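You operate a simulated robot arm through the tools that you are given. There is no shell and no other tool. Be economical: measure what you need, move in short steps, check, and stop when the job is done.

Carry out the task below with a simulated robot arm. There is one attempt and no reset: what you move stays moved.

JOB
Glue the 300 g/m card onto the grey card and roll it flat.
Fine: on the end table; brush glue from the glue box over the grey card with the teal brush; roll with the teal hand roller; shut the box; put both tools back. Set down upright: brush, teal hand roller. A coat counts when it lies all over at full strength: go over it till it gets no stronger.

The check looks at the end state, three seconds after you hand in, the way a careful person would. Anything else that was tipped, shoved, dropped, spilled or broken makes it a failure.

ROBOT AND FRAMES
A 6-joint arm with a two-finger parallel gripper, fixed in place. Base frame: the origin is at the foot of the arm, x ahead of it, y to its left, z up; the work surface is at about z = 84. Units: cm, rad, N and s.
With the tool pointing down near the work surface it reaches from about 24 to 64 cm from the base axis. Its first joint turns from -1.152 to 1.152 rad. Payload 2.7 kg.
The tool frame sits at the grasp point between the pads (the TCP): z along the fingers, y along the line on which they close. The tips reach 2.3 cm beyond it. Largest opening 9.4 cm; finger width 3.8, thickness 1; the body of the gripper, 5.4 by 9.6 cm, starts 3.9 cm behind the TCP.
Orientation is that of the tool frame in the base frame, as a unit quaternion [x, y, z, w]. With the fingers straight down and closing along the base's y, the tool's x points along the base's -x, its y along +y and its z along -z.

CONTROLS
- The arm moves only by the tool step_arm. Its argument "moves" is text: rows parted by semicolons, each of 7 numbers parted by spaces: the shift along the tool's x, y, z in cm, then the turn, a rotation vector about the tool's x, y, z in rad, then the closure, from 0 (fully open) to 1 (shut). In form: x y z wx wy wz hand; .... A call has 1 to 20 rows; each row shifts and turns the commanded pose from where the row before left it, along the tool's axes as they then stand. A row lasts 0.2 s, in which the tool goes at most 5 cm and 0.15 rad; a call with a longer step from one row to the next is refused whole, and so is a gripper value outside its range. A pose out of reach is approached as far as the arm can. The call stops where the force on the tool passes 70 N (or 10 N more than at its start, if that is more) or the arm is blocked; 0.2 s more then pass. Each finger travels about 4.5 cm/s and halts on what it meets, pressing with about 29 N; the grip force reading is that of the motor and also rises with nothing between the fingers. The clock runs only during rows and for 0.2 s after the last one: add rows that do not move to give the fingers time. The reply holds the time, the measured pose of the TCP, the force on the tool along the base axes, the opening and the grip force, in the units named above and with some noise, with the torque about the TCP (base axes, N m) and any sound that the robot's microphone picked up, and new pictures: "show" is both (left out), scene, wrist or none.
- Cameras (640 x 400 px; columns grow to the right, rows downward): "scene" is fixed at [7.08, -42.71, 142.04]; the picture's right is [0.87, -0.50, 0.00], its down [-0.26, -0.46, -0.85] and it looks along [0.42, 0.74, -0.53] (base axes); focal length 374 px, centre (320, 200). "wrist" rides on the gripper at [8.6, 1.6, -7.5] in the tool frame; the picture's right is [-0.18, 0.98, 0.00], its down [-0.58, -0.11, -0.81] and it looks along [-0.79, -0.15, 0.59] (tool axes); focal length 243 px, centre (320, 200). There is no depth. A picture from a camera that has moved, and an enlarged one, comes with that camera's place and axes in the base frame and with its lens. The place of the scene camera against the robot may be out by one fixed shift of up to 1.8 cm in any direction.
- inspect(camera, box): a new picture of the part [left, top, right, bottom] of that camera's present view, enlarged. No time passes.
- close_job(): hands the job in; it is judged then, once.

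Go step by step. Nothing tells you positions but the pictures and the camera data: compare them with the known pose of the tool, close in by small moves and look again before you grip or let go. The budget is 120 turns and 200 pictures, counting those below and the enlarged ones. Unless the task says otherwise, let go and move clear before handing in.

The tools are called after "Call:" as a command line: name --argument value ..., lists and objects as JSON in quotes. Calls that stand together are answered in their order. step_arm: Moves the arm, as the interface text tells. Its arguments: {"type":"object","properties":{"moves":{"type":"string"},"show":{"type":"string","enum":["both","scene","wrist","none"]}},"required":["moves"]} The other tools are called the same way: inspect (camera, box) takes an enlarged picture of a part of a camera's view; close_job () hands the job in.

At the start:

```text
t: 0.0
tcp_pos: [45.82, 16.87, 113.16]
tcp_rot: [0.0, 1.0, 0.0, 0.0]
wrist_force: [-0.2, -0.7, -0.4]
ft_torque: [0.02, 0.04, 0.01]
gripper_width: 9.4
gripper_force: 0.1
```

scene: 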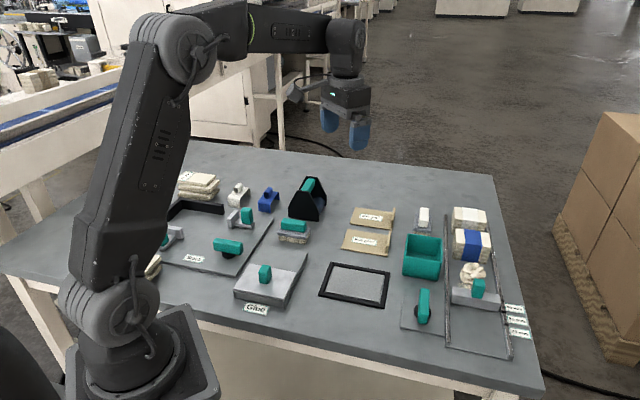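
wrist: 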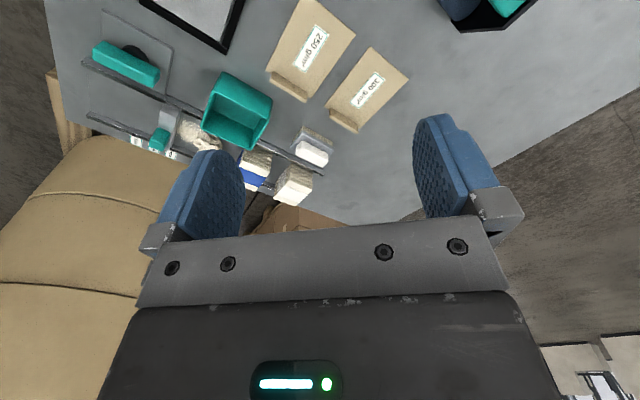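

I see a table with a glue box, grey card in a black frame, two tan cards, and several teal items. I'll enlarge the parts to identify them.

Call:
inspect --camera "scene" --box '[140, 160, 340, 320]'

Call:
inspect --camera "scene" --box '[310, 190, 540, 370]'

Call:
inspect --camera "wrist" --box '[60, 0, 420, 210]'

```text
2.50 times, centred on (240, 240) of scene
camera zoom: at [7.08, -42.71, 142.04], right [0.87, -0.5, 0.0], down [-0.26, -0.46, -0.85], along [0.42, 0.74, -0.53], focal length 934 px, centre (520, 100)
```

zoom: 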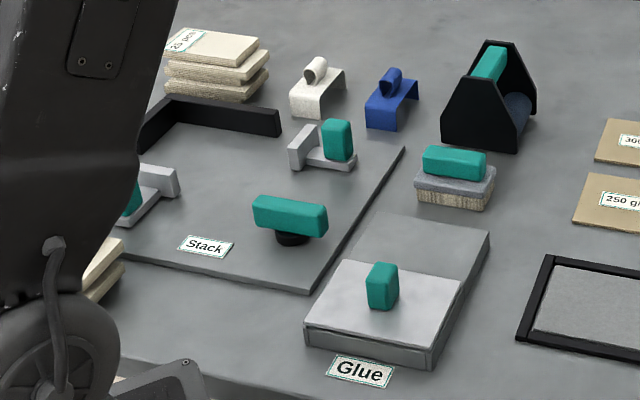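

```text
2.22 times, centred on (425, 280) of scene
camera zoom: at [7.08, -42.71, 142.04], right [0.87, -0.5, 0.0], down [-0.26, -0.46, -0.85], along [0.42, 0.74, -0.53], focal length 830 px, centre (87, 22)
```

zoom: 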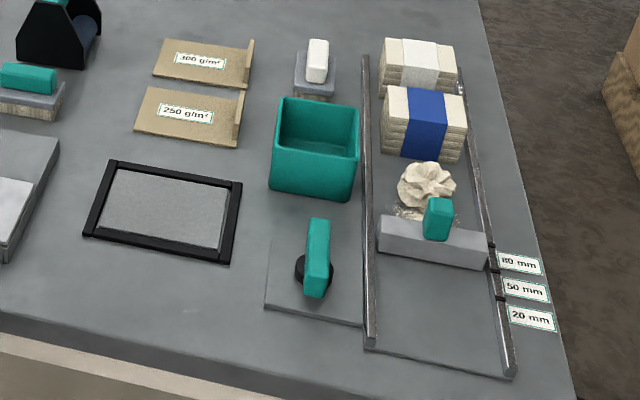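

```text
1.78 times, centred on (240, 105) of wrist
camera zoom: at [37.24, 18.64, 120.63], right [0.18, 0.98, 0.0], down [0.58, -0.11, 0.81], along [0.79, -0.15, -0.59], focal length 431 px, centre (462, 369)
```

zoom: 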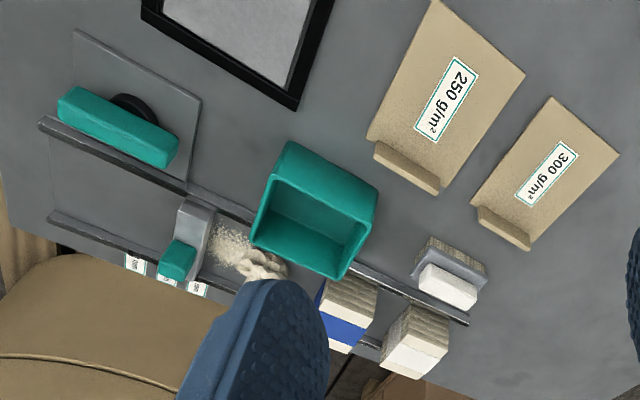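

The tools need a closer look: the brush, the roller, the glue box and the cards.

Call:
inspect --camera "scene" --box '[220, 165, 340, 250]'

Call:
inspect --camera "scene" --box '[220, 235, 320, 320]'

Call:
inspect --camera "scene" --box '[310, 195, 410, 315]'

```text
4.71 times, centred on (280, 208) of scene
camera zoom: at [7.08, -42.71, 142.04], right [0.87, -0.5, 0.0], down [-0.26, -0.46, -0.85], along [0.42, 0.74, -0.53], focal length 1758 px, centre (508, 165)
```

zoom: 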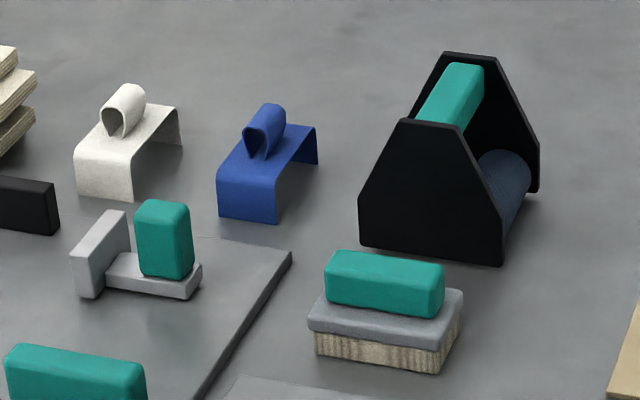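

```text
4.71 times, centred on (270, 278) of scene
camera zoom: at [7.08, -42.71, 142.04], right [0.87, -0.5, 0.0], down [-0.26, -0.46, -0.85], along [0.42, 0.74, -0.53], focal length 1758 px, centre (555, -165)
```

zoom: 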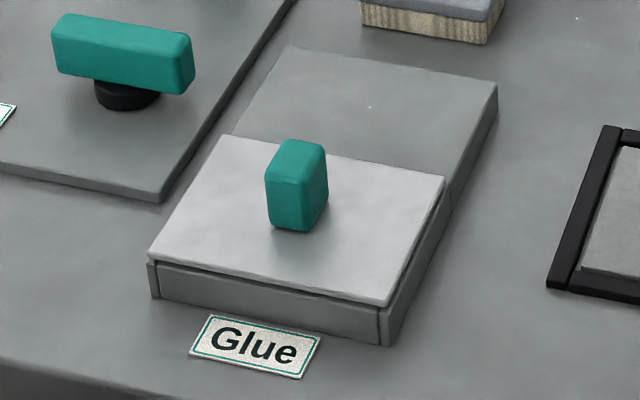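

```text
3.33 times, centred on (360, 255) of scene
camera zoom: at [7.08, -42.71, 142.04], right [0.87, -0.5, 0.0], down [-0.26, -0.46, -0.85], along [0.42, 0.74, -0.53], focal length 1245 px, centre (187, 17)
```

zoom: 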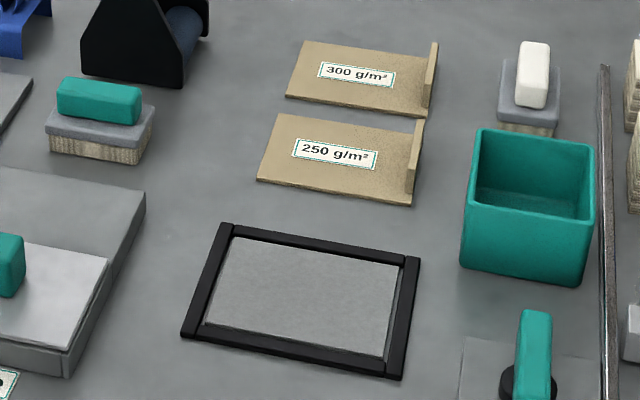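

The objects sit on axes turned about 45° to the base: brush near (36,25), roller near (47,35), glue box near (27,12), grey card near (43,5). I'll move over the glue box and turn the wrist to look along the table axis.

Call:
step_arm --moves "4 -0.5 1.25 0 0 0 0; 4 -0.5 1.25 0 0 0 0; 4 -0.5 1.25 0 0 0 0; 4 -0.5 1.25 0 0 0 0; 0 0 0 0 0 -0.131 0; 0 0 0 0 0 -0.131 0; 0 0 0 0 0 -0.131 0; 0 0 0 0 0 -0.131 0; 0 0 0 0 0 -0.131 0; 0 0 0 0 0 -0.131 0; 0 0 0 0 0 0 0"

```text
t: 2.4
tcp_pos: [29.69, 14.93, 108.12]
tcp_rot: [-0.384, 0.923, 0.0, -0.001]
wrist_force: [0.2, 0.4, 0.9]
ft_torque: [0.04, -0.04, 0.01]
gripper_width: 9.42
gripper_force: 0.0
camera wrist: at [22.59, 10.04, 115.62], right [-0.57, 0.82, 0.0], down [0.49, 0.34, 0.81], along [0.66, 0.46, -0.59], focal length 243 px, centre (320, 200)
```

scene: 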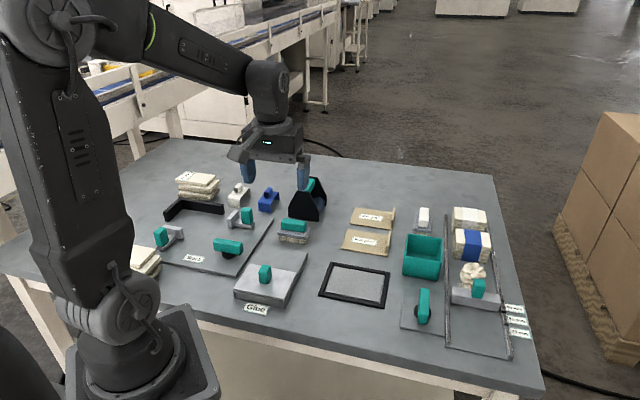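
wrist: 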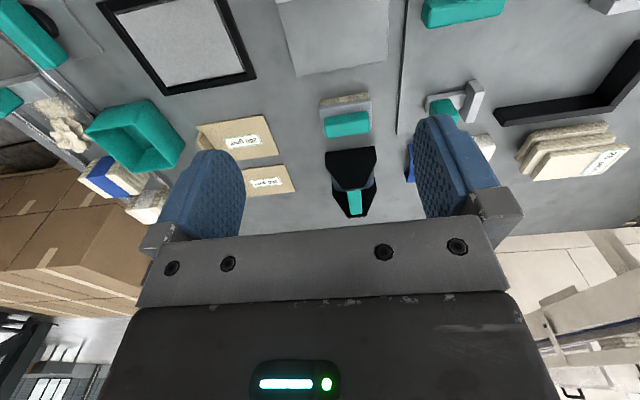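

The wrist view is turned upside-down relative to the world. I'll zoom in on the brush/roller and card areas for measurement.

Call:
inspect --camera "wrist" --box '[270, 70, 430, 230]'

Call:
inspect --camera "wrist" --box '[90, 0, 310, 200]'

```text
2.50 times, centred on (350, 150) of wrist
camera zoom: at [22.59, 10.04, 115.62], right [-0.57, 0.82, 0.0], down [0.49, 0.34, 0.81], along [0.66, 0.46, -0.59], focal length 606 px, centre (245, 325)
```

zoom: 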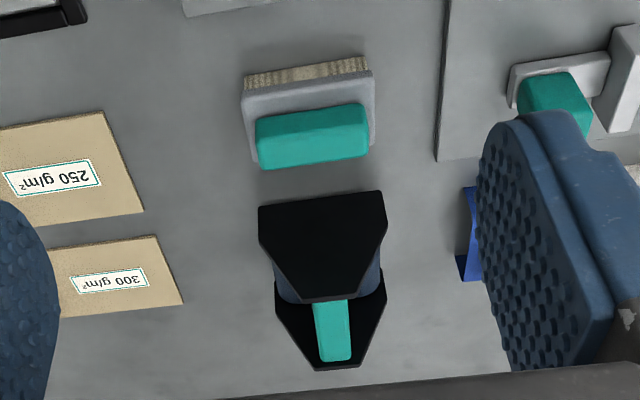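

```text
2.00 times, centred on (200, 100) of wrist
camera zoom: at [22.59, 10.04, 115.62], right [-0.57, 0.82, 0.0], down [0.49, 0.34, 0.81], along [0.66, 0.46, -0.59], focal length 485 px, centre (560, 400)
```

zoom: 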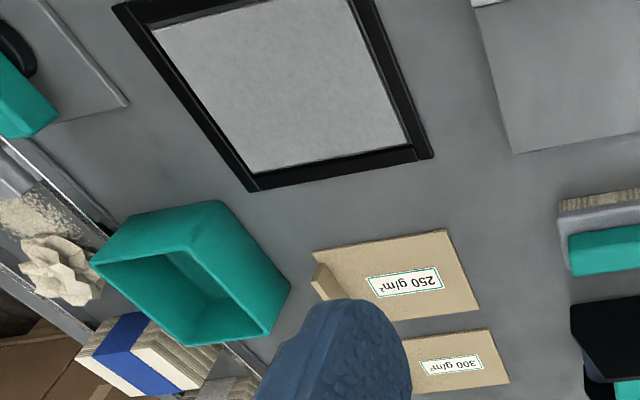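

Brush handle is near (37,24.5), and its long side runs along the table axis. Now I turn to φ=-45° and look down at the glue lid knob.

Call:
step_arm --moves "3 0 2 0 0 0 0; 0 0 0 0 0 0.131 0; 0 0 0 0 0 0.131 0; 0 0 0 0 0 0.131 0; 0 0 0 0 0 0.131 0; 0 0 0 0 0 0.131 0; 0 0 0 0 0 0.131 0; 0 0 0 0 0 0.131 0; 0 0 0 0 0 0.131 0; 0 0 0 0 0 0.131 0; 0 0 0 0 0 0.131 0; 0 0 0 0 0 0.131 0; 0 0 0 0 0 0.131 0; 0 0 0 0 0 0 0" --show "wrist"

```text
t: 5.4
tcp_pos: [27.59, 12.73, 106.24]
tcp_rot: [0.385, 0.923, 0.0, 0.0]
wrist_force: [-0.5, 0.3, 0.1]
ft_torque: [-0.02, 0.02, 0.03]
gripper_width: 9.4
gripper_force: 0.0
camera wrist: at [22.79, 20.09, 113.64], right [0.83, 0.56, 0.0], down [0.33, -0.49, 0.81], along [0.45, -0.67, -0.59], focal length 243 px, centre (320, 200)
```

wrist: 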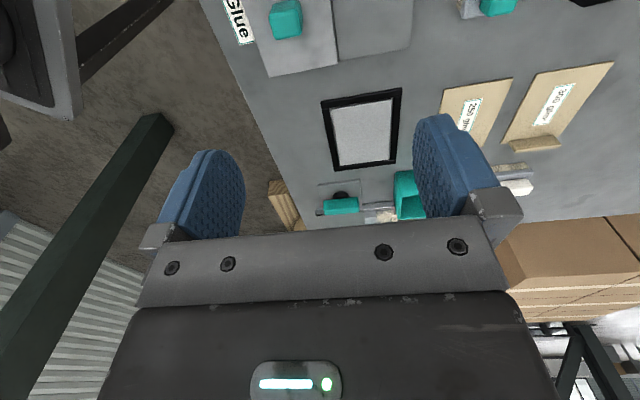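

Call:
inspect --camera "wrist" --box '[220, 0, 420, 180]'

Call:
inspect --camera "wrist" --box '[420, 50, 640, 200]'

```text
2.22 times, centred on (320, 90) of wrist
camera zoom: at [22.79, 20.09, 113.64], right [0.83, 0.56, 0.0], down [0.33, -0.49, 0.81], along [0.45, -0.67, -0.59], focal length 539 px, centre (320, 444)
```

zoom: 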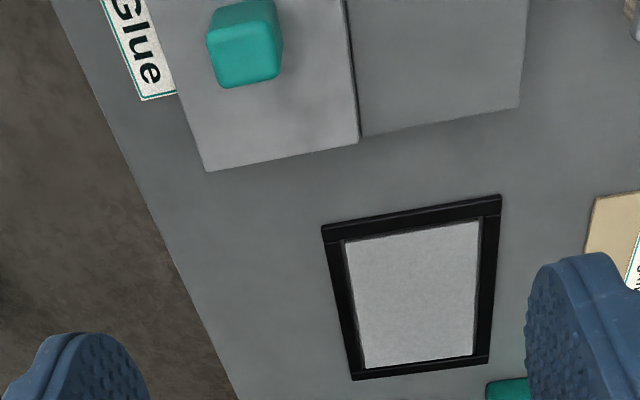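

```text
2.67 times, centred on (530, 125) of wrist
camera zoom: at [22.79, 20.09, 113.64], right [0.83, 0.56, 0.0], down [0.33, -0.49, 0.81], along [0.45, -0.67, -0.59], focal length 647 px, centre (-240, 400)
```

zoom: 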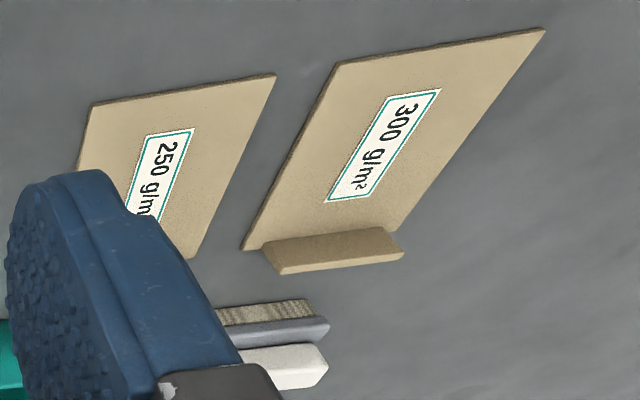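

Lid knob is at about (24.8,12), lid about 7.5 cm long with a platform of equal length behind it along +x+y. I go above the knob and check.

Call:
step_arm --moves "0.7 -1.24 3 0 0 0 0; 0.7 -1.24 3 0 0 0 0; 0 0 3 0 0 0 0; 0 0 1.5 0 0 0 0; 0 0 0 0 0 0 0" --show "both"

```text
t: 6.6
tcp_pos: [24.95, 11.95, 95.82]
tcp_rot: [0.383, 0.924, 0.0, 0.0]
wrist_force: [0.1, -1.1, 0.2]
ft_torque: [0.0, 0.01, -0.05]
gripper_width: 9.42
gripper_force: 0.1
camera wrist: at [20.07, 19.35, 103.24], right [0.83, 0.56, 0.0], down [0.33, -0.49, 0.81], along [0.46, -0.67, -0.59], focal length 243 px, centre (320, 200)
```

scene: 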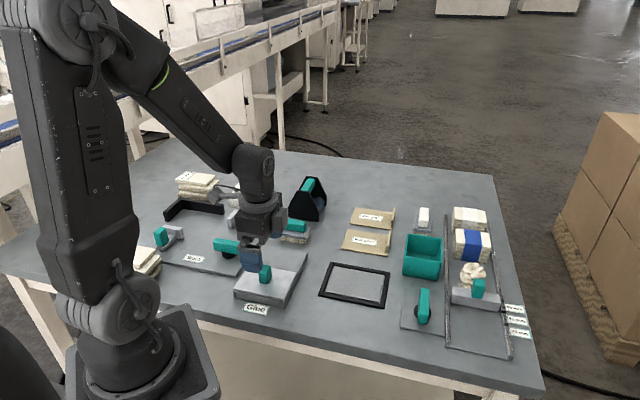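
wrist: 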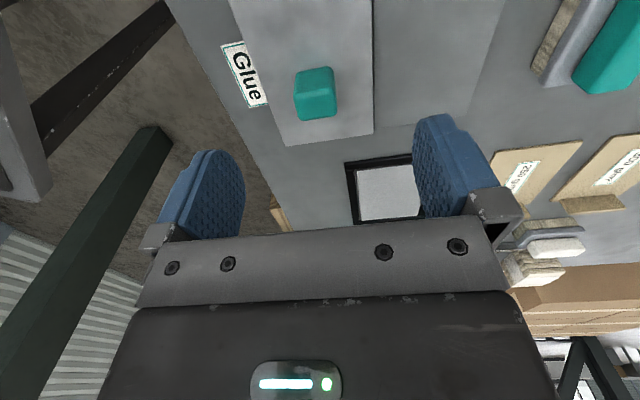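

Knob top is at z≈89, and the gripper is centred to within a few mm. I descend so the tips straddle it and close.

Call:
step_arm --moves "0.1 -0.2 3 0 0 0 0; 0 0 2 0 0 0 0; 0 0 1.3 0 0 0 0; 0 0 0 0 0 0 0" --show "both"

```text
t: 7.6
tcp_pos: [24.68, 11.97, 89.47]
tcp_rot: [0.383, 0.924, 0.0, -0.001]
wrist_force: [0.5, 0.7, 0.2]
ft_torque: [-0.01, -0.01, 0.0]
gripper_width: 9.42
gripper_force: 0.1
camera wrist: at [19.91, 19.31, 96.98], right [0.83, 0.56, 0.0], down [0.33, -0.49, 0.81], along [0.46, -0.67, -0.59], focal length 243 px, centre (320, 200)
```

scene: 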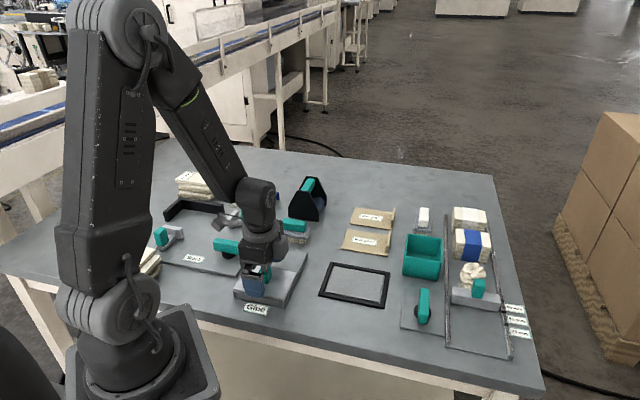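
wrist: 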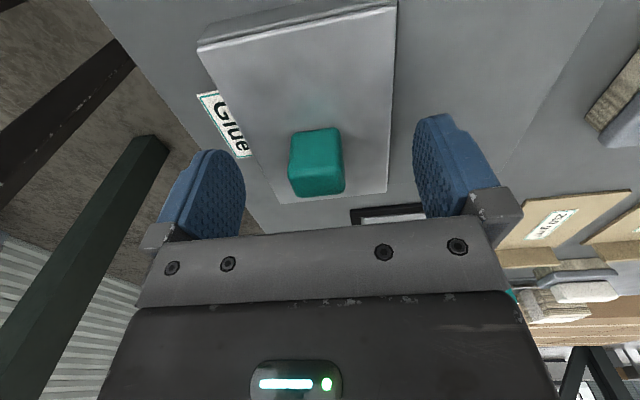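

Aligned. Closing on the knob.

Call:
step_arm --moves "0 -0.1 0 0 0 0 0.8; 0 0 0 0 0 0 0.8; 0 0 0 0 0 0 0.8; 0 0 0 0 0 0 0.8; 0 0 0 0 0 0 1; 0 0 0 0 0 0 1" --show "wrist"

```text
t: 9.0
tcp_pos: [24.63, 11.87, 89.4]
tcp_rot: [0.383, 0.924, 0.0, 0.0]
wrist_force: [0.0, -0.3, -2.3]
ft_torque: [0.2, -0.14, 0.08]
gripper_width: 2.58
gripper_force: 44.6
camera wrist: at [19.83, 19.24, 96.9], right [0.83, 0.56, 0.0], down [0.33, -0.49, 0.81], along [0.46, -0.67, -0.59], focal length 243 px, centre (320, 200)
```

wrist: 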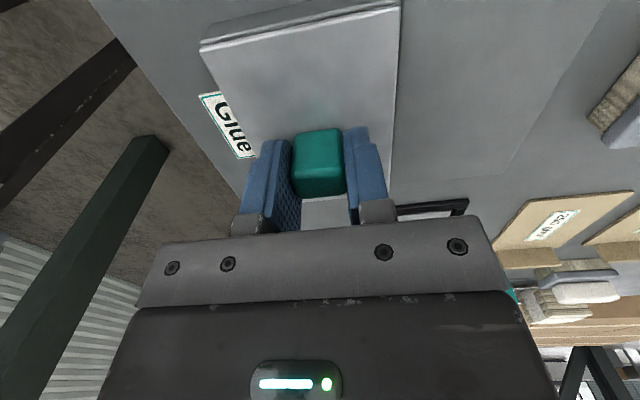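

Gripped at 2.6 cm. Now I slide the lid back along +x+y.

Call:
step_arm --moves "0 0.8 0 0 0 0 1; 0 0.8 0 0 0 0 1; 0 0 0 0 0 0 1" --show "both"

```text
t: 9.8
tcp_pos: [25.9, 13.1, 89.46]
tcp_rot: [0.383, 0.924, 0.002, 0.0]
wrist_force: [3.4, -3.6, 26.1]
ft_torque: [-0.06, 1.01, 0.0]
gripper_width: 2.57
gripper_force: 45.0
camera wrist: at [21.07, 20.49, 96.9], right [0.83, 0.56, 0.0], down [0.33, -0.49, 0.81], along [0.46, -0.66, -0.59], focal length 243 px, centre (320, 200)
```

scene: 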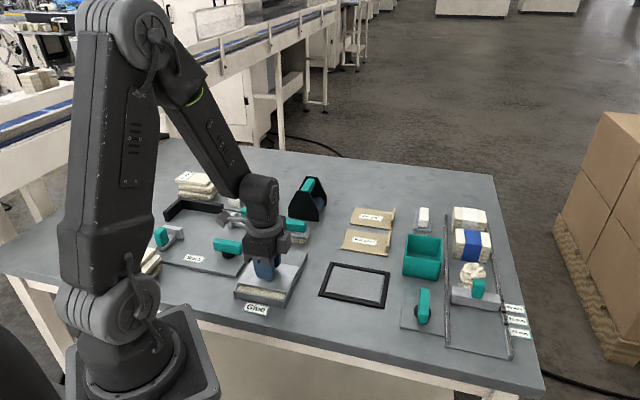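
wrist: 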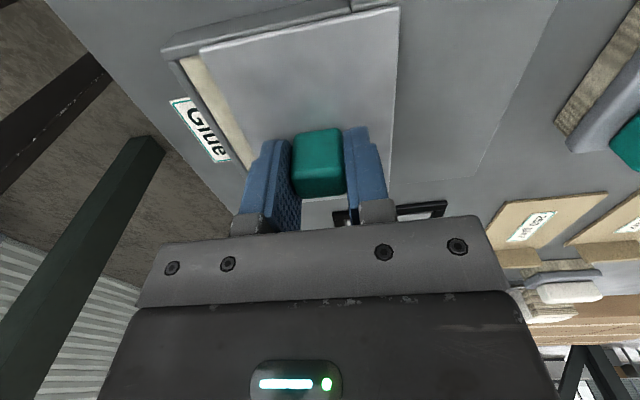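

It slides and glue is showing. I ease up slightly to relieve the vertical force and keep sliding.

Call:
step_arm --moves "0 0.4 -0.15 0 0 0 1; 0 0.8 0 0 0 0 1; 0 0 0 0 0 0 1" --show "none"

```text
t: 10.6
tcp_pos: [26.62, 13.7, 89.46]
tcp_rot: [0.383, 0.924, -0.001, -0.001]
wrist_force: [13.7, -12.3, -23.1]
ft_torque: [-0.05, -1.02, 0.21]
gripper_width: 2.58
gripper_force: 45.2
```

The lid runs in grooves, so I'll undo the lift, correct slightly to the side, and continue.

Call:
step_arm --moves "-0.12 0 0.1 0 0 0 1; -0.03 0.8 0 0 0 0 1; -0.03 0.8 0 0 0 0 1; 0 0 0 0 0 0 1" --show "none"

```text
t: 11.6
tcp_pos: [27.8, 14.96, 89.33]
tcp_rot: [0.382, 0.924, 0.0, 0.0]
wrist_force: [-14.7, 17.2, 24.3]
ft_torque: [-0.1, 0.48, -0.01]
gripper_width: 2.56
gripper_force: 45.4
```

Call:
step_arm --moves "0.09 0 -0.05 0 0 0 1; 0 0.7 0 0 0 0 1; 0 0.7 0 0 0 0 1; 0 0.7 0 0 0 0 1; 0 0 0 0 0 0 1" --show "both"

```text
t: 12.8
tcp_pos: [29.23, 16.24, 89.44]
tcp_rot: [0.383, 0.924, -0.003, -0.001]
wrist_force: [-8.1, 6.8, -31.1]
ft_torque: [0.89, -0.53, 0.53]
gripper_width: 2.6
gripper_force: 45.2
camera wrist: at [24.4, 23.63, 96.91], right [0.83, 0.56, -0.01], down [0.34, -0.49, 0.81], along [0.45, -0.67, -0.59], focal length 243 px, centre (320, 200)
```

scene: 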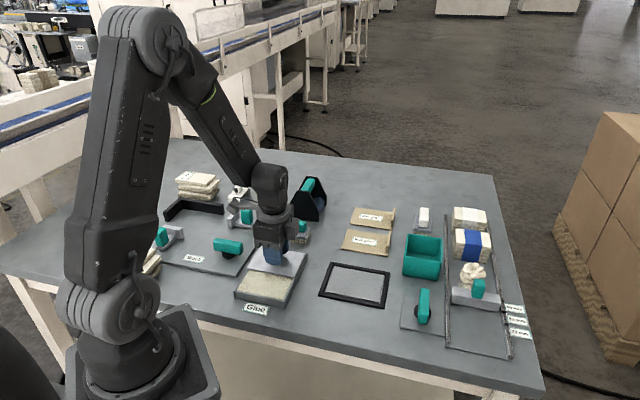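
wrist: 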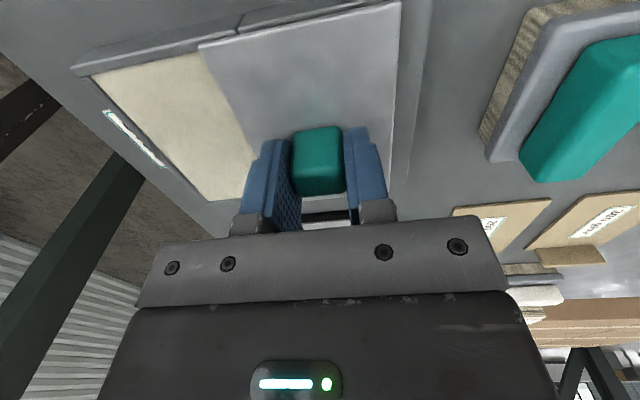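

Nearly open; one more centimetre until the travel ends.

Call:
step_arm --moves "0.04 0.2 0.07 0 0 0 1; 0 0.4 0 0 0 0 1; 0 0.3 0 0 0 0 1; 0 0 0 0 0 0 1" --show "wrist"

```text
t: 13.8
tcp_pos: [29.91, 16.93, 89.42]
tcp_rot: [0.383, 0.924, 0.001, 0.001]
wrist_force: [5.4, -6.4, 11.0]
ft_torque: [-0.92, 0.48, 0.07]
gripper_width: 2.59
gripper_force: 45.0
camera wrist: at [25.11, 24.36, 96.94], right [0.83, 0.56, 0.0], down [0.33, -0.49, 0.81], along [0.46, -0.66, -0.59], focal length 243 px, centre (320, 200)
```

wrist: 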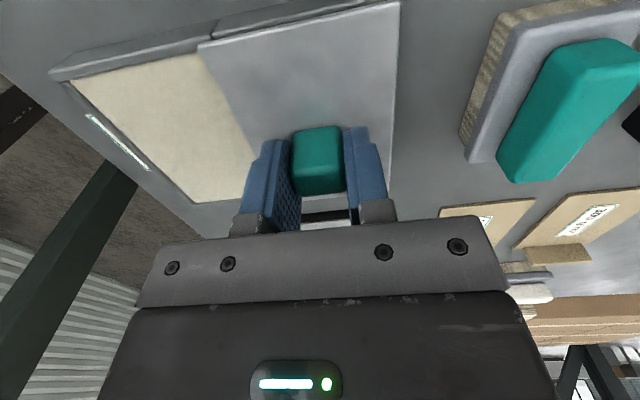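

The glue box is open. I release, rise, and go above the brush.

Call:
step_arm --moves "0 0 0 0 0 0 0.5; 0 0 0 0 0 0 0.5; 0 0 0 0 0 0 0.3; 0 0 -3 0 0 0 0; 0 0 -4 0 0 0 0; 0 0 -3 0 0 0 0; 0 3 0 0 0 0 0; 0 4 0 0 0 0 0; 0 3.2 0 0 0 0 0; 0 0 0 0 0 0 0" --show "both"

```text
t: 16.0
tcp_pos: [36.9, 24.4, 99.34]
tcp_rot: [0.382, 0.924, 0.001, 0.001]
wrist_force: [0.4, 0.6, 0.7]
ft_torque: [-0.02, -0.03, 0.02]
gripper_width: 9.37
gripper_force: 0.1
camera wrist: at [32.07, 31.75, 106.76], right [0.83, 0.56, 0.0], down [0.33, -0.49, 0.81], along [0.45, -0.67, -0.59], focal length 243 px, centre (320, 200)
```

scene: 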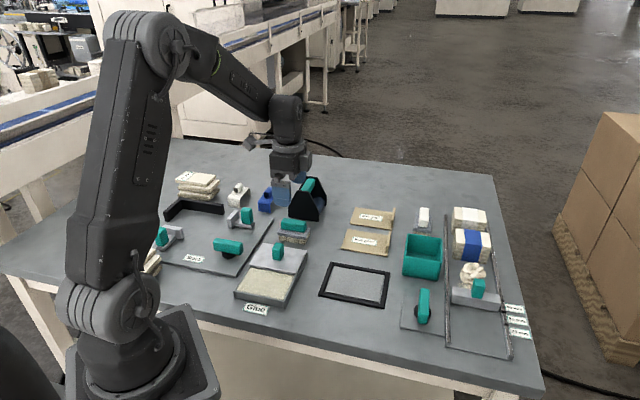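
wrist: 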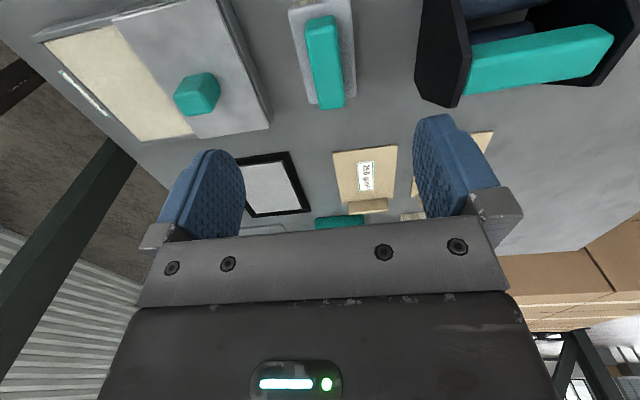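

The brush handle is almost under the gripper. I narrow the opening, descend partway and check.

Call:
step_arm --moves "0.3 0.35 2 0 0 0 0.4; 0 0 2 0 0 0 0.4; 0 0 2 0 0 0 0.4; 0 0 0 0 0 0 0.4" --show "wrist"

Call:
inspect --camera "scene" --box '[240, 160, 360, 270]'

```text
t: 17.0
tcp_pos: [37.02, 24.77, 93.58]
tcp_rot: [0.383, 0.924, 0.0, -0.001]
wrist_force: [0.6, -0.1, 0.1]
ft_torque: [-0.01, 0.01, 0.01]
gripper_width: 5.64
gripper_force: 0.0
camera wrist: at [32.19, 32.06, 101.09], right [0.83, 0.56, 0.0], down [0.33, -0.49, 0.81], along [0.46, -0.67, -0.59], focal length 243 px, centre (320, 200)
```

wrist: 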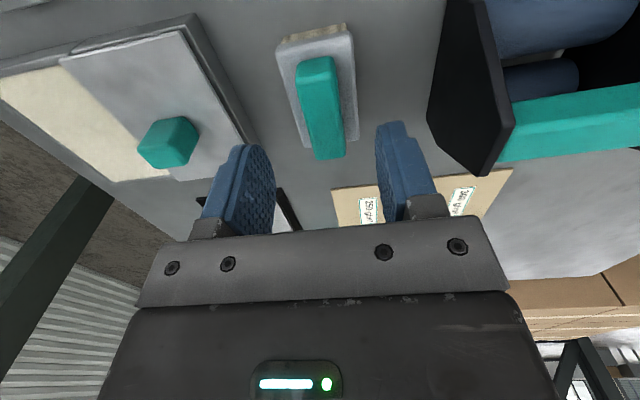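

```text
3.64 times, centred on (300, 215) of scene
camera zoom: at [7.08, -42.71, 142.04], right [0.87, -0.5, 0.0], down [-0.26, -0.46, -0.85], along [0.42, 0.74, -0.53], focal length 1358 px, centre (393, 146)
```

zoom: 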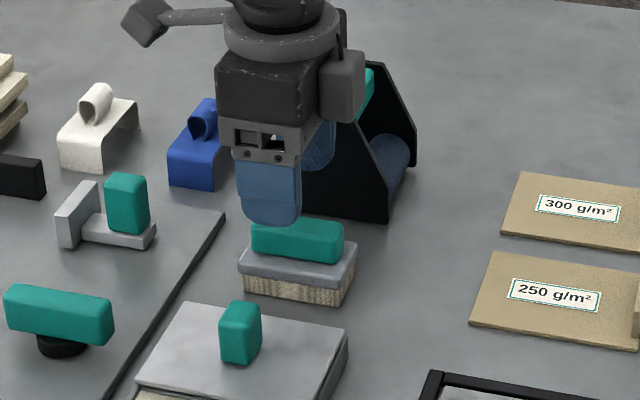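

Centred. Descend to grip height and close.

Call:
step_arm --moves "0 0.05 2.2 0 0 0 0.4; 0 0 2.1 0 0 0 0.4; 0 0 0 0 0 0 0.4; 0 0 0 0 0 0 0.8; 0 0 0 0 0 0 1; 0 0 0 0 0 0 1; 0 0 0 0 0 0 1; 0 0 0 0 0 0 1" --show "both"

```text
t: 18.8
tcp_pos: [37.32, 24.87, 89.51]
tcp_rot: [0.383, 0.924, -0.001, 0.0]
wrist_force: [-0.4, -0.7, -1.0]
ft_torque: [0.0, 0.02, -0.01]
gripper_width: 2.16
gripper_force: 28.9
camera wrist: at [32.56, 32.29, 96.91], right [0.83, 0.56, 0.0], down [0.33, -0.49, 0.81], along [0.45, -0.67, -0.59], focal length 243 px, centre (320, 200)
```

scene: 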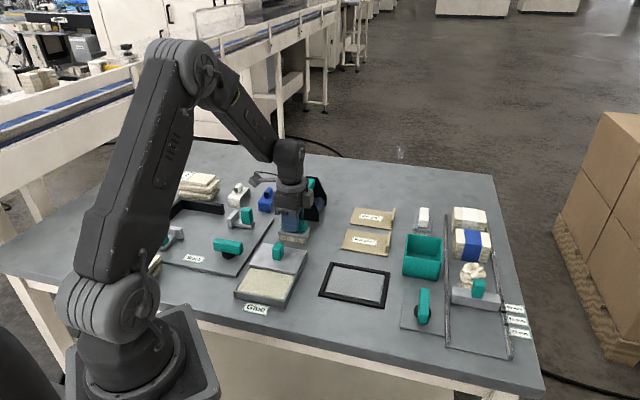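
wrist: 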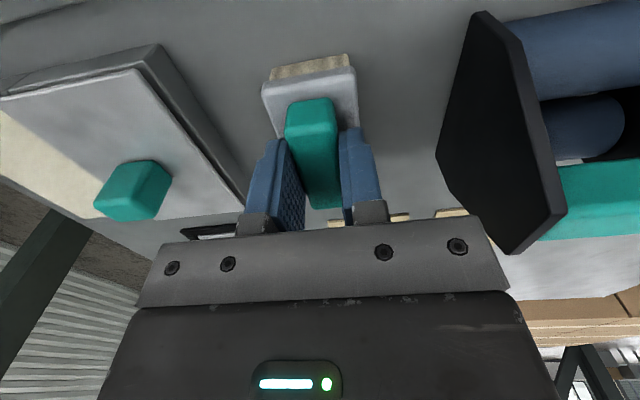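

Brush gripped; its home pose is TCP (37.3, 24.9, 89.5). I lift it and carry it over the open glue well.

Call:
step_arm --moves "0 0 -2 0 0 0 1; 0 0 -4 0 0 0 1; 0 0 -4 0 0 0 1; 0 -4 0 0 0 0 1; 0 -4 0 0 0 0 1; 0 -4 0 0 0 0 1; 0 -4 0 0 0 0 1; 0 -1.9 0 0 0 0 1; 0 0 0 0 0 0 1" --show "both"

Call:
inspect --camera "scene" --box '[210, 190, 330, 320]'

```text
t: 20.8
tcp_pos: [24.44, 12.15, 99.32]
tcp_rot: [0.383, 0.924, 0.0, 0.001]
wrist_force: [-1.2, -0.2, -0.9]
ft_torque: [0.0, 0.02, -0.02]
gripper_width: 2.14
gripper_force: 28.6
camera wrist: at [19.7, 19.56, 106.74], right [0.83, 0.56, 0.0], down [0.33, -0.49, 0.81], along [0.46, -0.67, -0.59], focal length 243 px, centre (320, 200)
```

scene: 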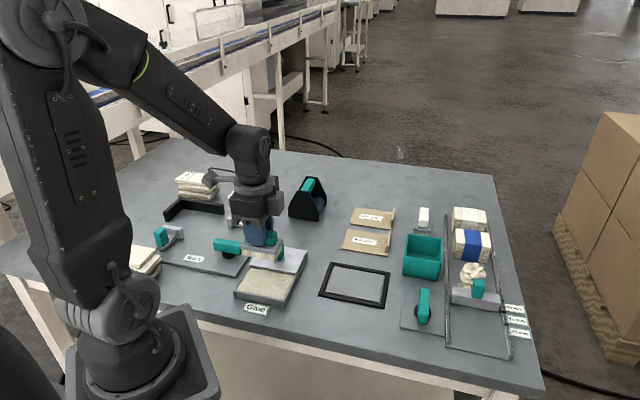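
wrist: 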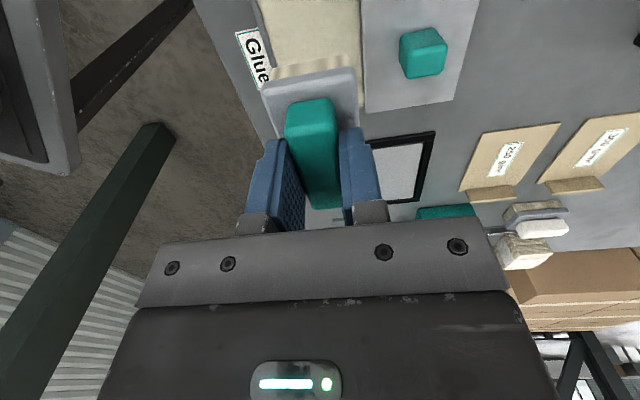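

```text
3.08 times, centred on (270, 255) of scene
camera zoom: at [7.08, -42.71, 142.04], right [0.87, -0.5, 0.0], down [-0.26, -0.46, -0.85], along [0.42, 0.74, -0.53], focal length 1149 px, centre (474, 31)
```

zoom: 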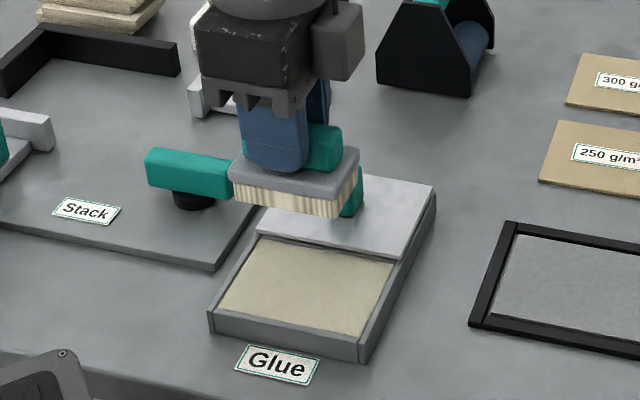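

Brush is centred over the well (glue from about e2 22.7 to 29.4). I descend gently to find the glue surface.

Call:
step_arm --moves "-0.15 0.1 3 0 0 0 1; 0 0 3 0 0 0 1; 0 0 1 0 0 0 1; 0 0 0.4 0 0 0 1; 0 0 0.4 0 0 0 1; 0 0 0 0 0 0 1" --show "scene"

```text
t: 22.2
tcp_pos: [24.67, 12.0, 91.38]
tcp_rot: [0.383, 0.924, 0.0, -0.001]
wrist_force: [0.5, -0.3, -1.0]
ft_torque: [-0.03, 0.03, 0.0]
gripper_width: 2.16
gripper_force: 28.7
```

scene: 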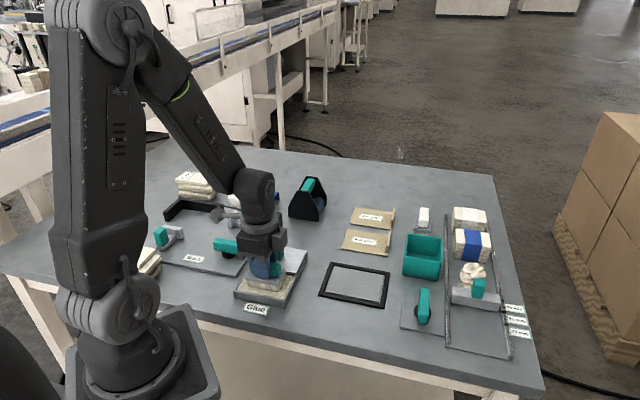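

Call:
step_arm --moves "0 0 0.3 0 0 0 1; 0 0 0.2 0 0 0 1; 0 0 0 0 0 0 1" --show "none"

Call:
inspect --camera "scene" --box '[220, 230, 320, 315]'

```text
t: 23.0
tcp_pos: [24.71, 12.09, 91.04]
tcp_rot: [0.383, 0.924, 0.001, 0.0]
wrist_force: [2.1, -5.6, 23.5]
ft_torque: [-0.14, -0.02, -0.01]
gripper_width: 2.17
gripper_force: 29.0
```

```text
4.71 times, centred on (270, 272) of scene
camera zoom: at [7.07, -42.73, 142.04], right [0.87, -0.5, 0.0], down [-0.26, -0.46, -0.85], along [0.42, 0.74, -0.53], focal length 1758 px, centre (555, -141)
```

zoom: 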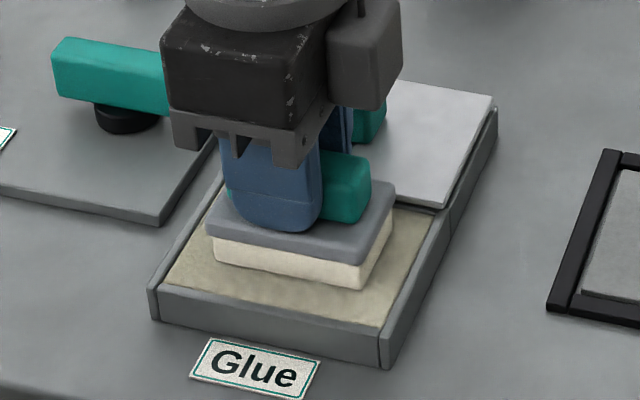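

The bristles touched glue at TCP z≈91.1. I wiggle a little to load the brush, lift and look.

Call:
step_arm --moves "0.4 0 -0.05 0 0 0 1; -0.8 0 0 0 0 0 1; 0.4 0.3 0 0 0 0 1; 0 -0.3 0 0 0 0 1; 0 0 -1.5 0 0 0 1; 0 0 -4 0 0 0 1; 0 0 0 0 0 0 1" --show "none"

Call:
inspect --camera "scene" --box '[220, 220, 320, 315]'

```text
t: 24.6
tcp_pos: [24.6, 12.27, 96.27]
tcp_rot: [0.383, 0.924, 0.0, -0.001]
wrist_force: [-0.4, -0.3, -0.7]
ft_torque: [-0.01, 0.01, -0.02]
gripper_width: 2.16
gripper_force: 28.9
```

```text
4.21 times, centred on (270, 268) of scene
camera zoom: at [7.08, -42.71, 142.04], right [0.87, -0.5, 0.0], down [-0.26, -0.46, -0.85], along [0.42, 0.74, -0.53], focal length 1573 px, centre (530, -84)
```

zoom: 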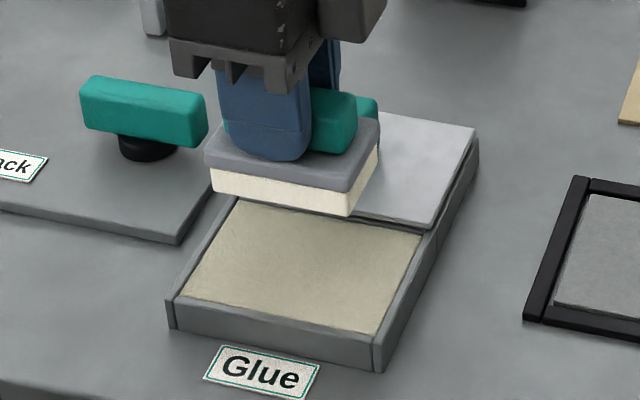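

The bristles are loaded (cream). I carry the brush over to the grey card at its near-left corner.

Call:
step_arm --moves "-4 1 0 0 0 0 1; -4 1 0 0 0 0 1; -4 1 0 0 0 0 1; -4 1.05 0 0 0 0 1; 0 0 3 0 0 0 1; 0 0 0 0 0 0 1" --show "wrist"

Call:
inspect --camera "scene" --box '[290, 210, 420, 320]'

```text
t: 26.0
tcp_pos: [38.73, 3.53, 93.47]
tcp_rot: [0.383, 0.924, 0.0, 0.0]
wrist_force: [0.4, 0.7, -0.7]
ft_torque: [-0.02, -0.03, -0.01]
gripper_width: 2.15
gripper_force: 28.9
camera wrist: at [33.98, 11.05, 100.92], right [0.83, 0.56, 0.0], down [0.33, -0.49, 0.81], along [0.46, -0.67, -0.59], focal length 243 px, centre (320, 200)
```

wrist: 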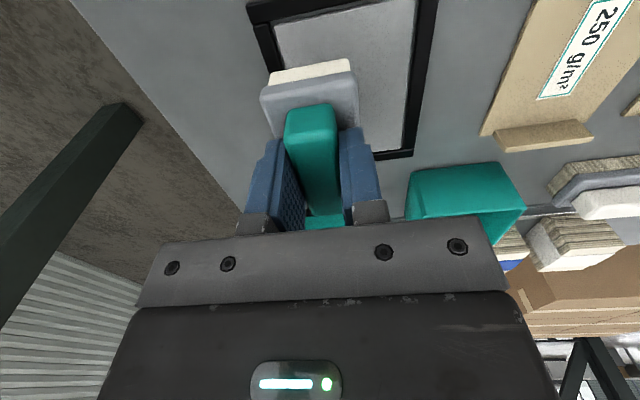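

```text
3.64 times, centred on (355, 265) of scene
camera zoom: at [7.09, -42.71, 142.04], right [0.87, -0.5, 0.0], down [-0.26, -0.46, -0.85], along [0.42, 0.74, -0.53], focal length 1358 px, centre (193, -36)
```

zoom: 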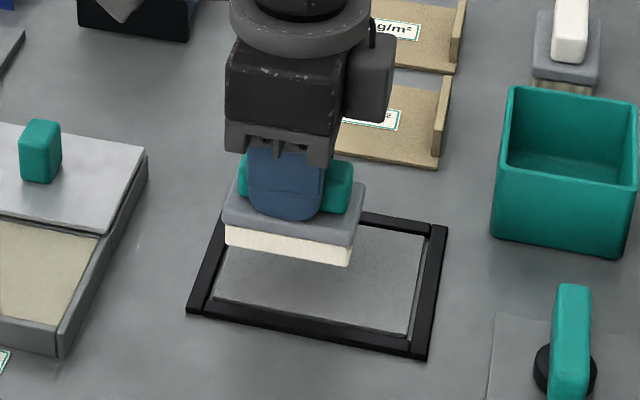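

Position agrees with the card bounds (e1 21–32.3, e2 28.2–36.3). I descend gently onto the card.

Call:
step_arm --moves "0.1 0.4 1.5 0 0 0 1; 0 0 1.5 0 0 0 1; 0 0 0.3 0 0 0 1; 0 0 0.2 0 0 0 1; 0 0 0 0 0 0 1" --show "none"

Call:
inspect --camera "scene" --box '[310, 235, 410, 315]'

```text
t: 27.2
tcp_pos: [38.97, 3.97, 89.71]
tcp_rot: [0.383, 0.924, 0.0, 0.0]
wrist_force: [-0.1, 0.0, -0.3]
ft_torque: [0.01, -0.02, 0.03]
gripper_width: 2.14
gripper_force: 28.9
```

```text
5.00 times, centred on (360, 275) of scene
camera zoom: at [7.09, -42.71, 142.04], right [0.87, -0.5, 0.0], down [-0.26, -0.46, -0.85], along [0.42, 0.74, -0.53], focal length 1868 px, centre (120, -175)
```

zoom: 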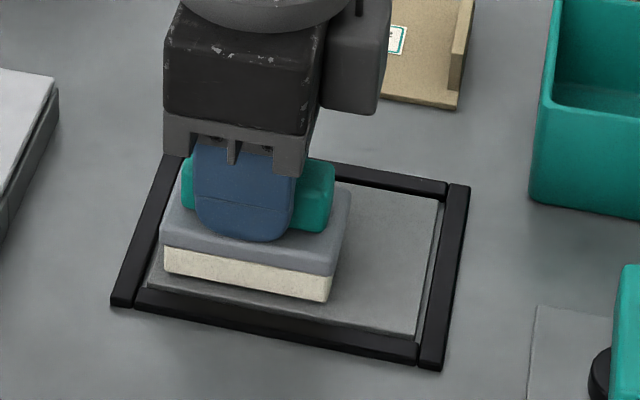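

Call:
step_arm --moves "0 0 0.15 0 0 0 1; 0 0 0.1 0 0 0 1; 0 0 0 0 0 0 1" --show "none"

```text
t: 28.0
tcp_pos: [38.97, 4.11, 89.56]
tcp_rot: [0.382, 0.924, 0.0, 0.0]
wrist_force: [0.4, 0.1, -0.6]
ft_torque: [-0.01, -0.05, -0.03]
gripper_width: 2.15
gripper_force: 29.0
```

Call:
step_arm --moves "0 -0.1 0.15 0 0 0 1; 0 0 0.15 0 0 0 1; 0 0 0 0 0 0 1" --show "none"

```text
t: 28.8
tcp_pos: [39.21, 3.86, 89.34]
tcp_rot: [0.383, 0.924, 0.001, 0.003]
wrist_force: [-2.0, 3.0, 36.8]
ft_torque: [0.08, 0.27, 0.0]
gripper_width: 2.15
gripper_force: 28.6
```

Contact at about 37 N. I ease off slightly and brush in a serpentine within the card bounds.

Call:
step_arm --moves "0.3 -0.25 -0.08 0 0 0 1; 0.1 0 0 0 0 0 1; -1.1 0 0 0 0 0 1; -1.1 0 0 0 0 0 1; -1.1 0 0 0 0 0 1; -1.1 0 0 0 0 0 1; 0 1 0 0 0 0 1; 0 1 0 0 0 0 1; 1.1 0 0 0 0 0 1; 1.1 0 0 0 0 0 1; 1.1 0 0 0 0 0 1; 1.1 0 0 0 0 0 1; 0 1 0 0 0 0 1; 0 1 0 0 0 0 1; -1.1 0 0 0 0 0 1; -1.1 0 0 0 0 0 1; -1.1 0 0 0 0 0 1; -1.1 0 0 0 0 0 1; 0 0 0 0 0 0 1" --show "none"

Call:
inspect --camera "scene" --box '[310, 235, 410, 315]'

```text
t: 32.8
tcp_pos: [44.4, 3.94, 89.41]
tcp_rot: [0.382, 0.924, 0.001, 0.0]
wrist_force: [-4.1, 3.6, 15.0]
ft_torque: [0.18, 0.21, 0.08]
gripper_width: 2.15
gripper_force: 28.8
```

```text
5.00 times, centred on (360, 275) of scene
camera zoom: at [7.06, -42.7, 142.05], right [0.87, -0.5, 0.0], down [-0.26, -0.46, -0.85], along [0.42, 0.74, -0.53], focal length 1868 px, centre (120, -175)
```

zoom: 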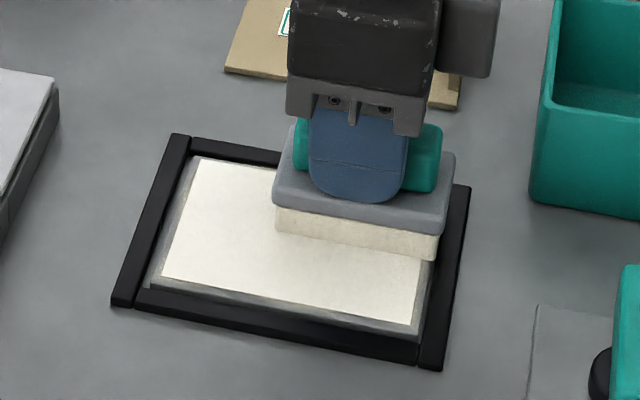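

Good cream coat, with thin uncoated strips at left, front and right. I go round the perimeter a bit further out.

Call:
step_arm --moves "-0.4 0.15 0 0 0 0 1; 0 -1.2 0 0 0 0 1; 0 -1.2 0 0 0 0 1; 0 -1.2 0 0 0 0 1; 0 -1 0 0 0 0 1; 1.2 0 0 0 0 0 1; 1.2 0 0 0 0 0 1; 1.2 0 0 0 0 0 1; 1.2 0 0 0 0 0 1; 0 1.2 0 0 0 0 1; 0 1.2 0 0 0 0 1; 0 1.2 0 0 0 0 1; 0 1 0 0 0 0 1; -1.2 0 0 0 0 0 1; -1.2 0 0 0 0 0 1; -1.2 0 0 0 0 0 1; -1.2 0 0 0 0 0 1; 0 0 -3 0 0 0 1; 0 0 -3 0 0 0 1; 0 0 0 0 0 0 1" --show "none"

Call:
inspect --camera "scene" --box '[310, 235, 410, 315]'

```text
t: 37.0
tcp_pos: [45.17, 3.44, 95.36]
tcp_rot: [0.382, 0.924, 0.0, 0.0]
wrist_force: [0.1, -0.3, -0.7]
ft_torque: [0.01, -0.01, 0.0]
gripper_width: 2.14
gripper_force: 28.7
```

```text
5.00 times, centred on (360, 275) of scene
camera zoom: at [7.09, -42.71, 142.04], right [0.87, -0.5, 0.0], down [-0.26, -0.46, -0.85], along [0.42, 0.74, -0.53], focal length 1868 px, centre (120, -175)
```

zoom: 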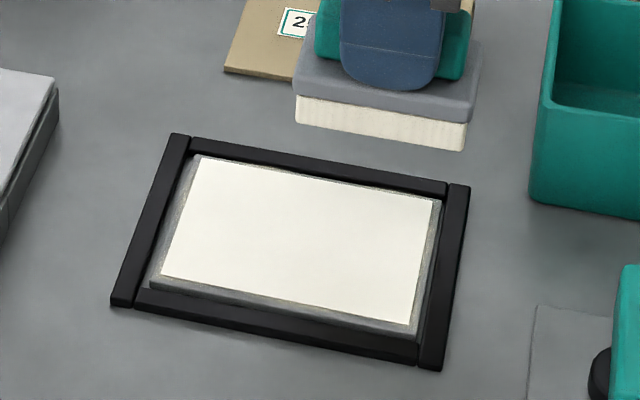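

Call:
inspect --camera "scene" --box '[325, 258, 395, 308]'

Call:
step_arm --moves "4 -2 -2 0 0 0 1; 4 -2 -3 0 0 0 1; 4 -2 -3 0 0 0 1; 4 -2 0 0 0 0 1; 4 0 0 0 0 0 1; 0 0 0 0 0 0 1" --show "wrist"

```text
8.00 times, centred on (360, 283) of scene
camera zoom: at [7.09, -42.71, 142.04], right [0.87, -0.5, 0.0], down [-0.26, -0.46, -0.85], along [0.42, 0.74, -0.53], focal length 2988 px, centre (0, -464)
```

zoom: 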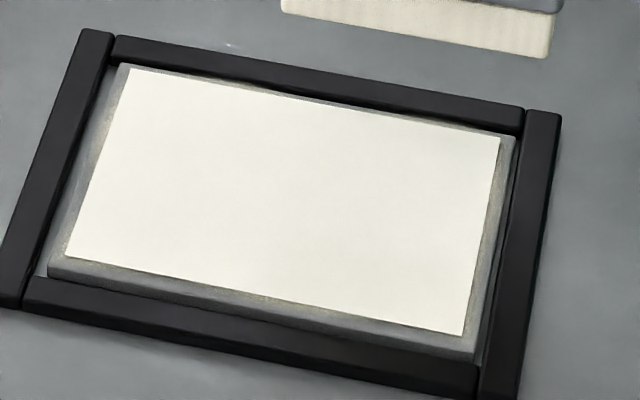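

```text
refused: row 2 steps farther than a row can; nothing moved
```

The coat is an even rectangle with a thin uniform margin. To be sure it's at full strength, I reload the brush and go over again.

Call:
step_arm --moves "0 -4 -1.5 0 0 0 1; 0 -4.4 0 0 0 0 1; 4 0 0 0 0 0 1; 4 0 0 0 0 0 1; 4 0 0 0 0 0 1; 4 0 0 0 0 0 1; 4 0 0 0 0 0 1; 0.7 0 0 0 0 0 1; 0 0 0 0 0 0 1; 0 0 3 0 0 0 1; 0 0 2 0 0 0 1; 0 0 0.6 0 0 0 1; 0 0 0.15 0 0 0 1; 0 0 0 0 0 0 1" --show "none"

Call:
inspect --camera "scene" --box '[220, 230, 320, 315]'

Call:
inspect --camera "scene" --box '[325, 258, 395, 308]'

```text
t: 40.0
tcp_pos: [24.35, 12.36, 91.16]
tcp_rot: [0.383, 0.924, 0.0, 0.0]
wrist_force: [-0.1, -0.2, -1.4]
ft_torque: [0.0, -0.01, 0.01]
gripper_width: 2.14
gripper_force: 29.3
```

```text
4.71 times, centred on (270, 272) of scene
camera zoom: at [7.09, -42.71, 142.04], right [0.87, -0.5, 0.0], down [-0.26, -0.46, -0.85], along [0.42, 0.74, -0.53], focal length 1758 px, centre (555, -141)
```

zoom: 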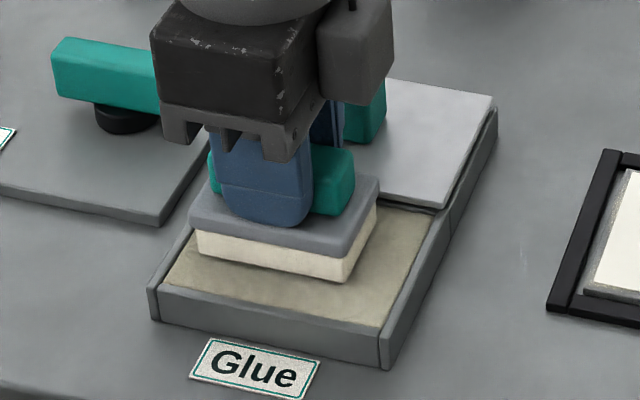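

```text
8.00 times, centred on (360, 283) of scene
camera zoom: at [7.09, -42.71, 142.04], right [0.87, -0.5, 0.0], down [-0.26, -0.46, -0.85], along [0.42, 0.74, -0.53], focal length 2988 px, centre (0, -464)
```

zoom: 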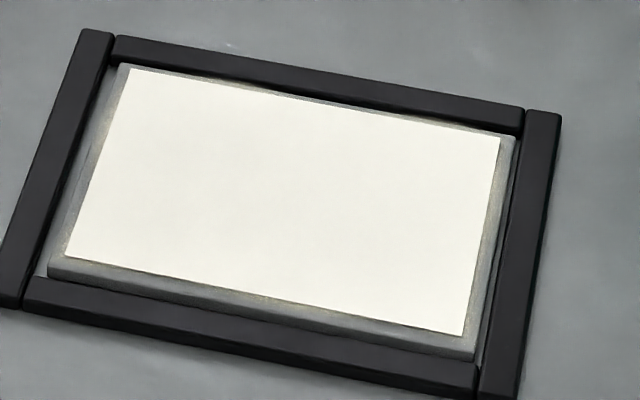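

Call:
step_arm --moves "-0.2 0 0.25 0 0 0 1; -0.4 0 0 0 0 0 1; 0.4 0.3 0 0 0 0 1; 0 -0.3 0 0 0 0 1; 0 0 -2 0 0 0 1; 0 0 -3 0 0 0 1; -4 1 0 0 0 0 1; -4 1 0 0 0 0 1; -4 1 0 0 0 0 1; -4 1.05 0 0 0 0 1; 0 0 3 0 0 0 1; 0 0 3 0 0 0 1; 0 0 0 0 0 0 1" --show "none"

Call:
inspect --camera "scene" --box '[310, 235, 410, 315]'

```text
t: 42.8
tcp_pos: [38.79, 3.7, 90.13]
tcp_rot: [0.383, 0.924, 0.0, 0.0]
wrist_force: [-0.1, -0.5, 0.4]
ft_torque: [0.02, 0.05, -0.01]
gripper_width: 2.15
gripper_force: 29.5
```

```text
5.00 times, centred on (360, 275) of scene
camera zoom: at [7.09, -42.71, 142.04], right [0.87, -0.5, 0.0], down [-0.26, -0.46, -0.85], along [0.42, 0.74, -0.53], focal length 1868 px, centre (120, -175)
```

zoom: 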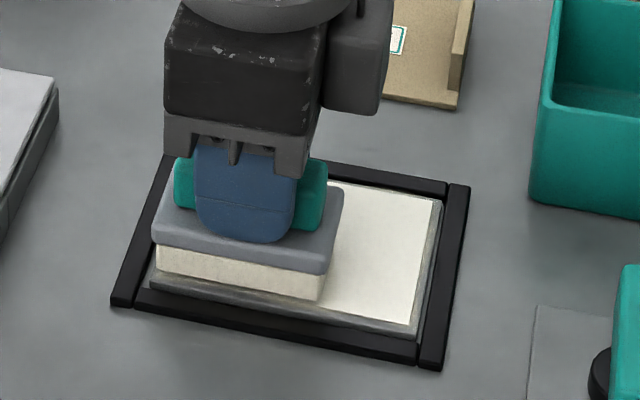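

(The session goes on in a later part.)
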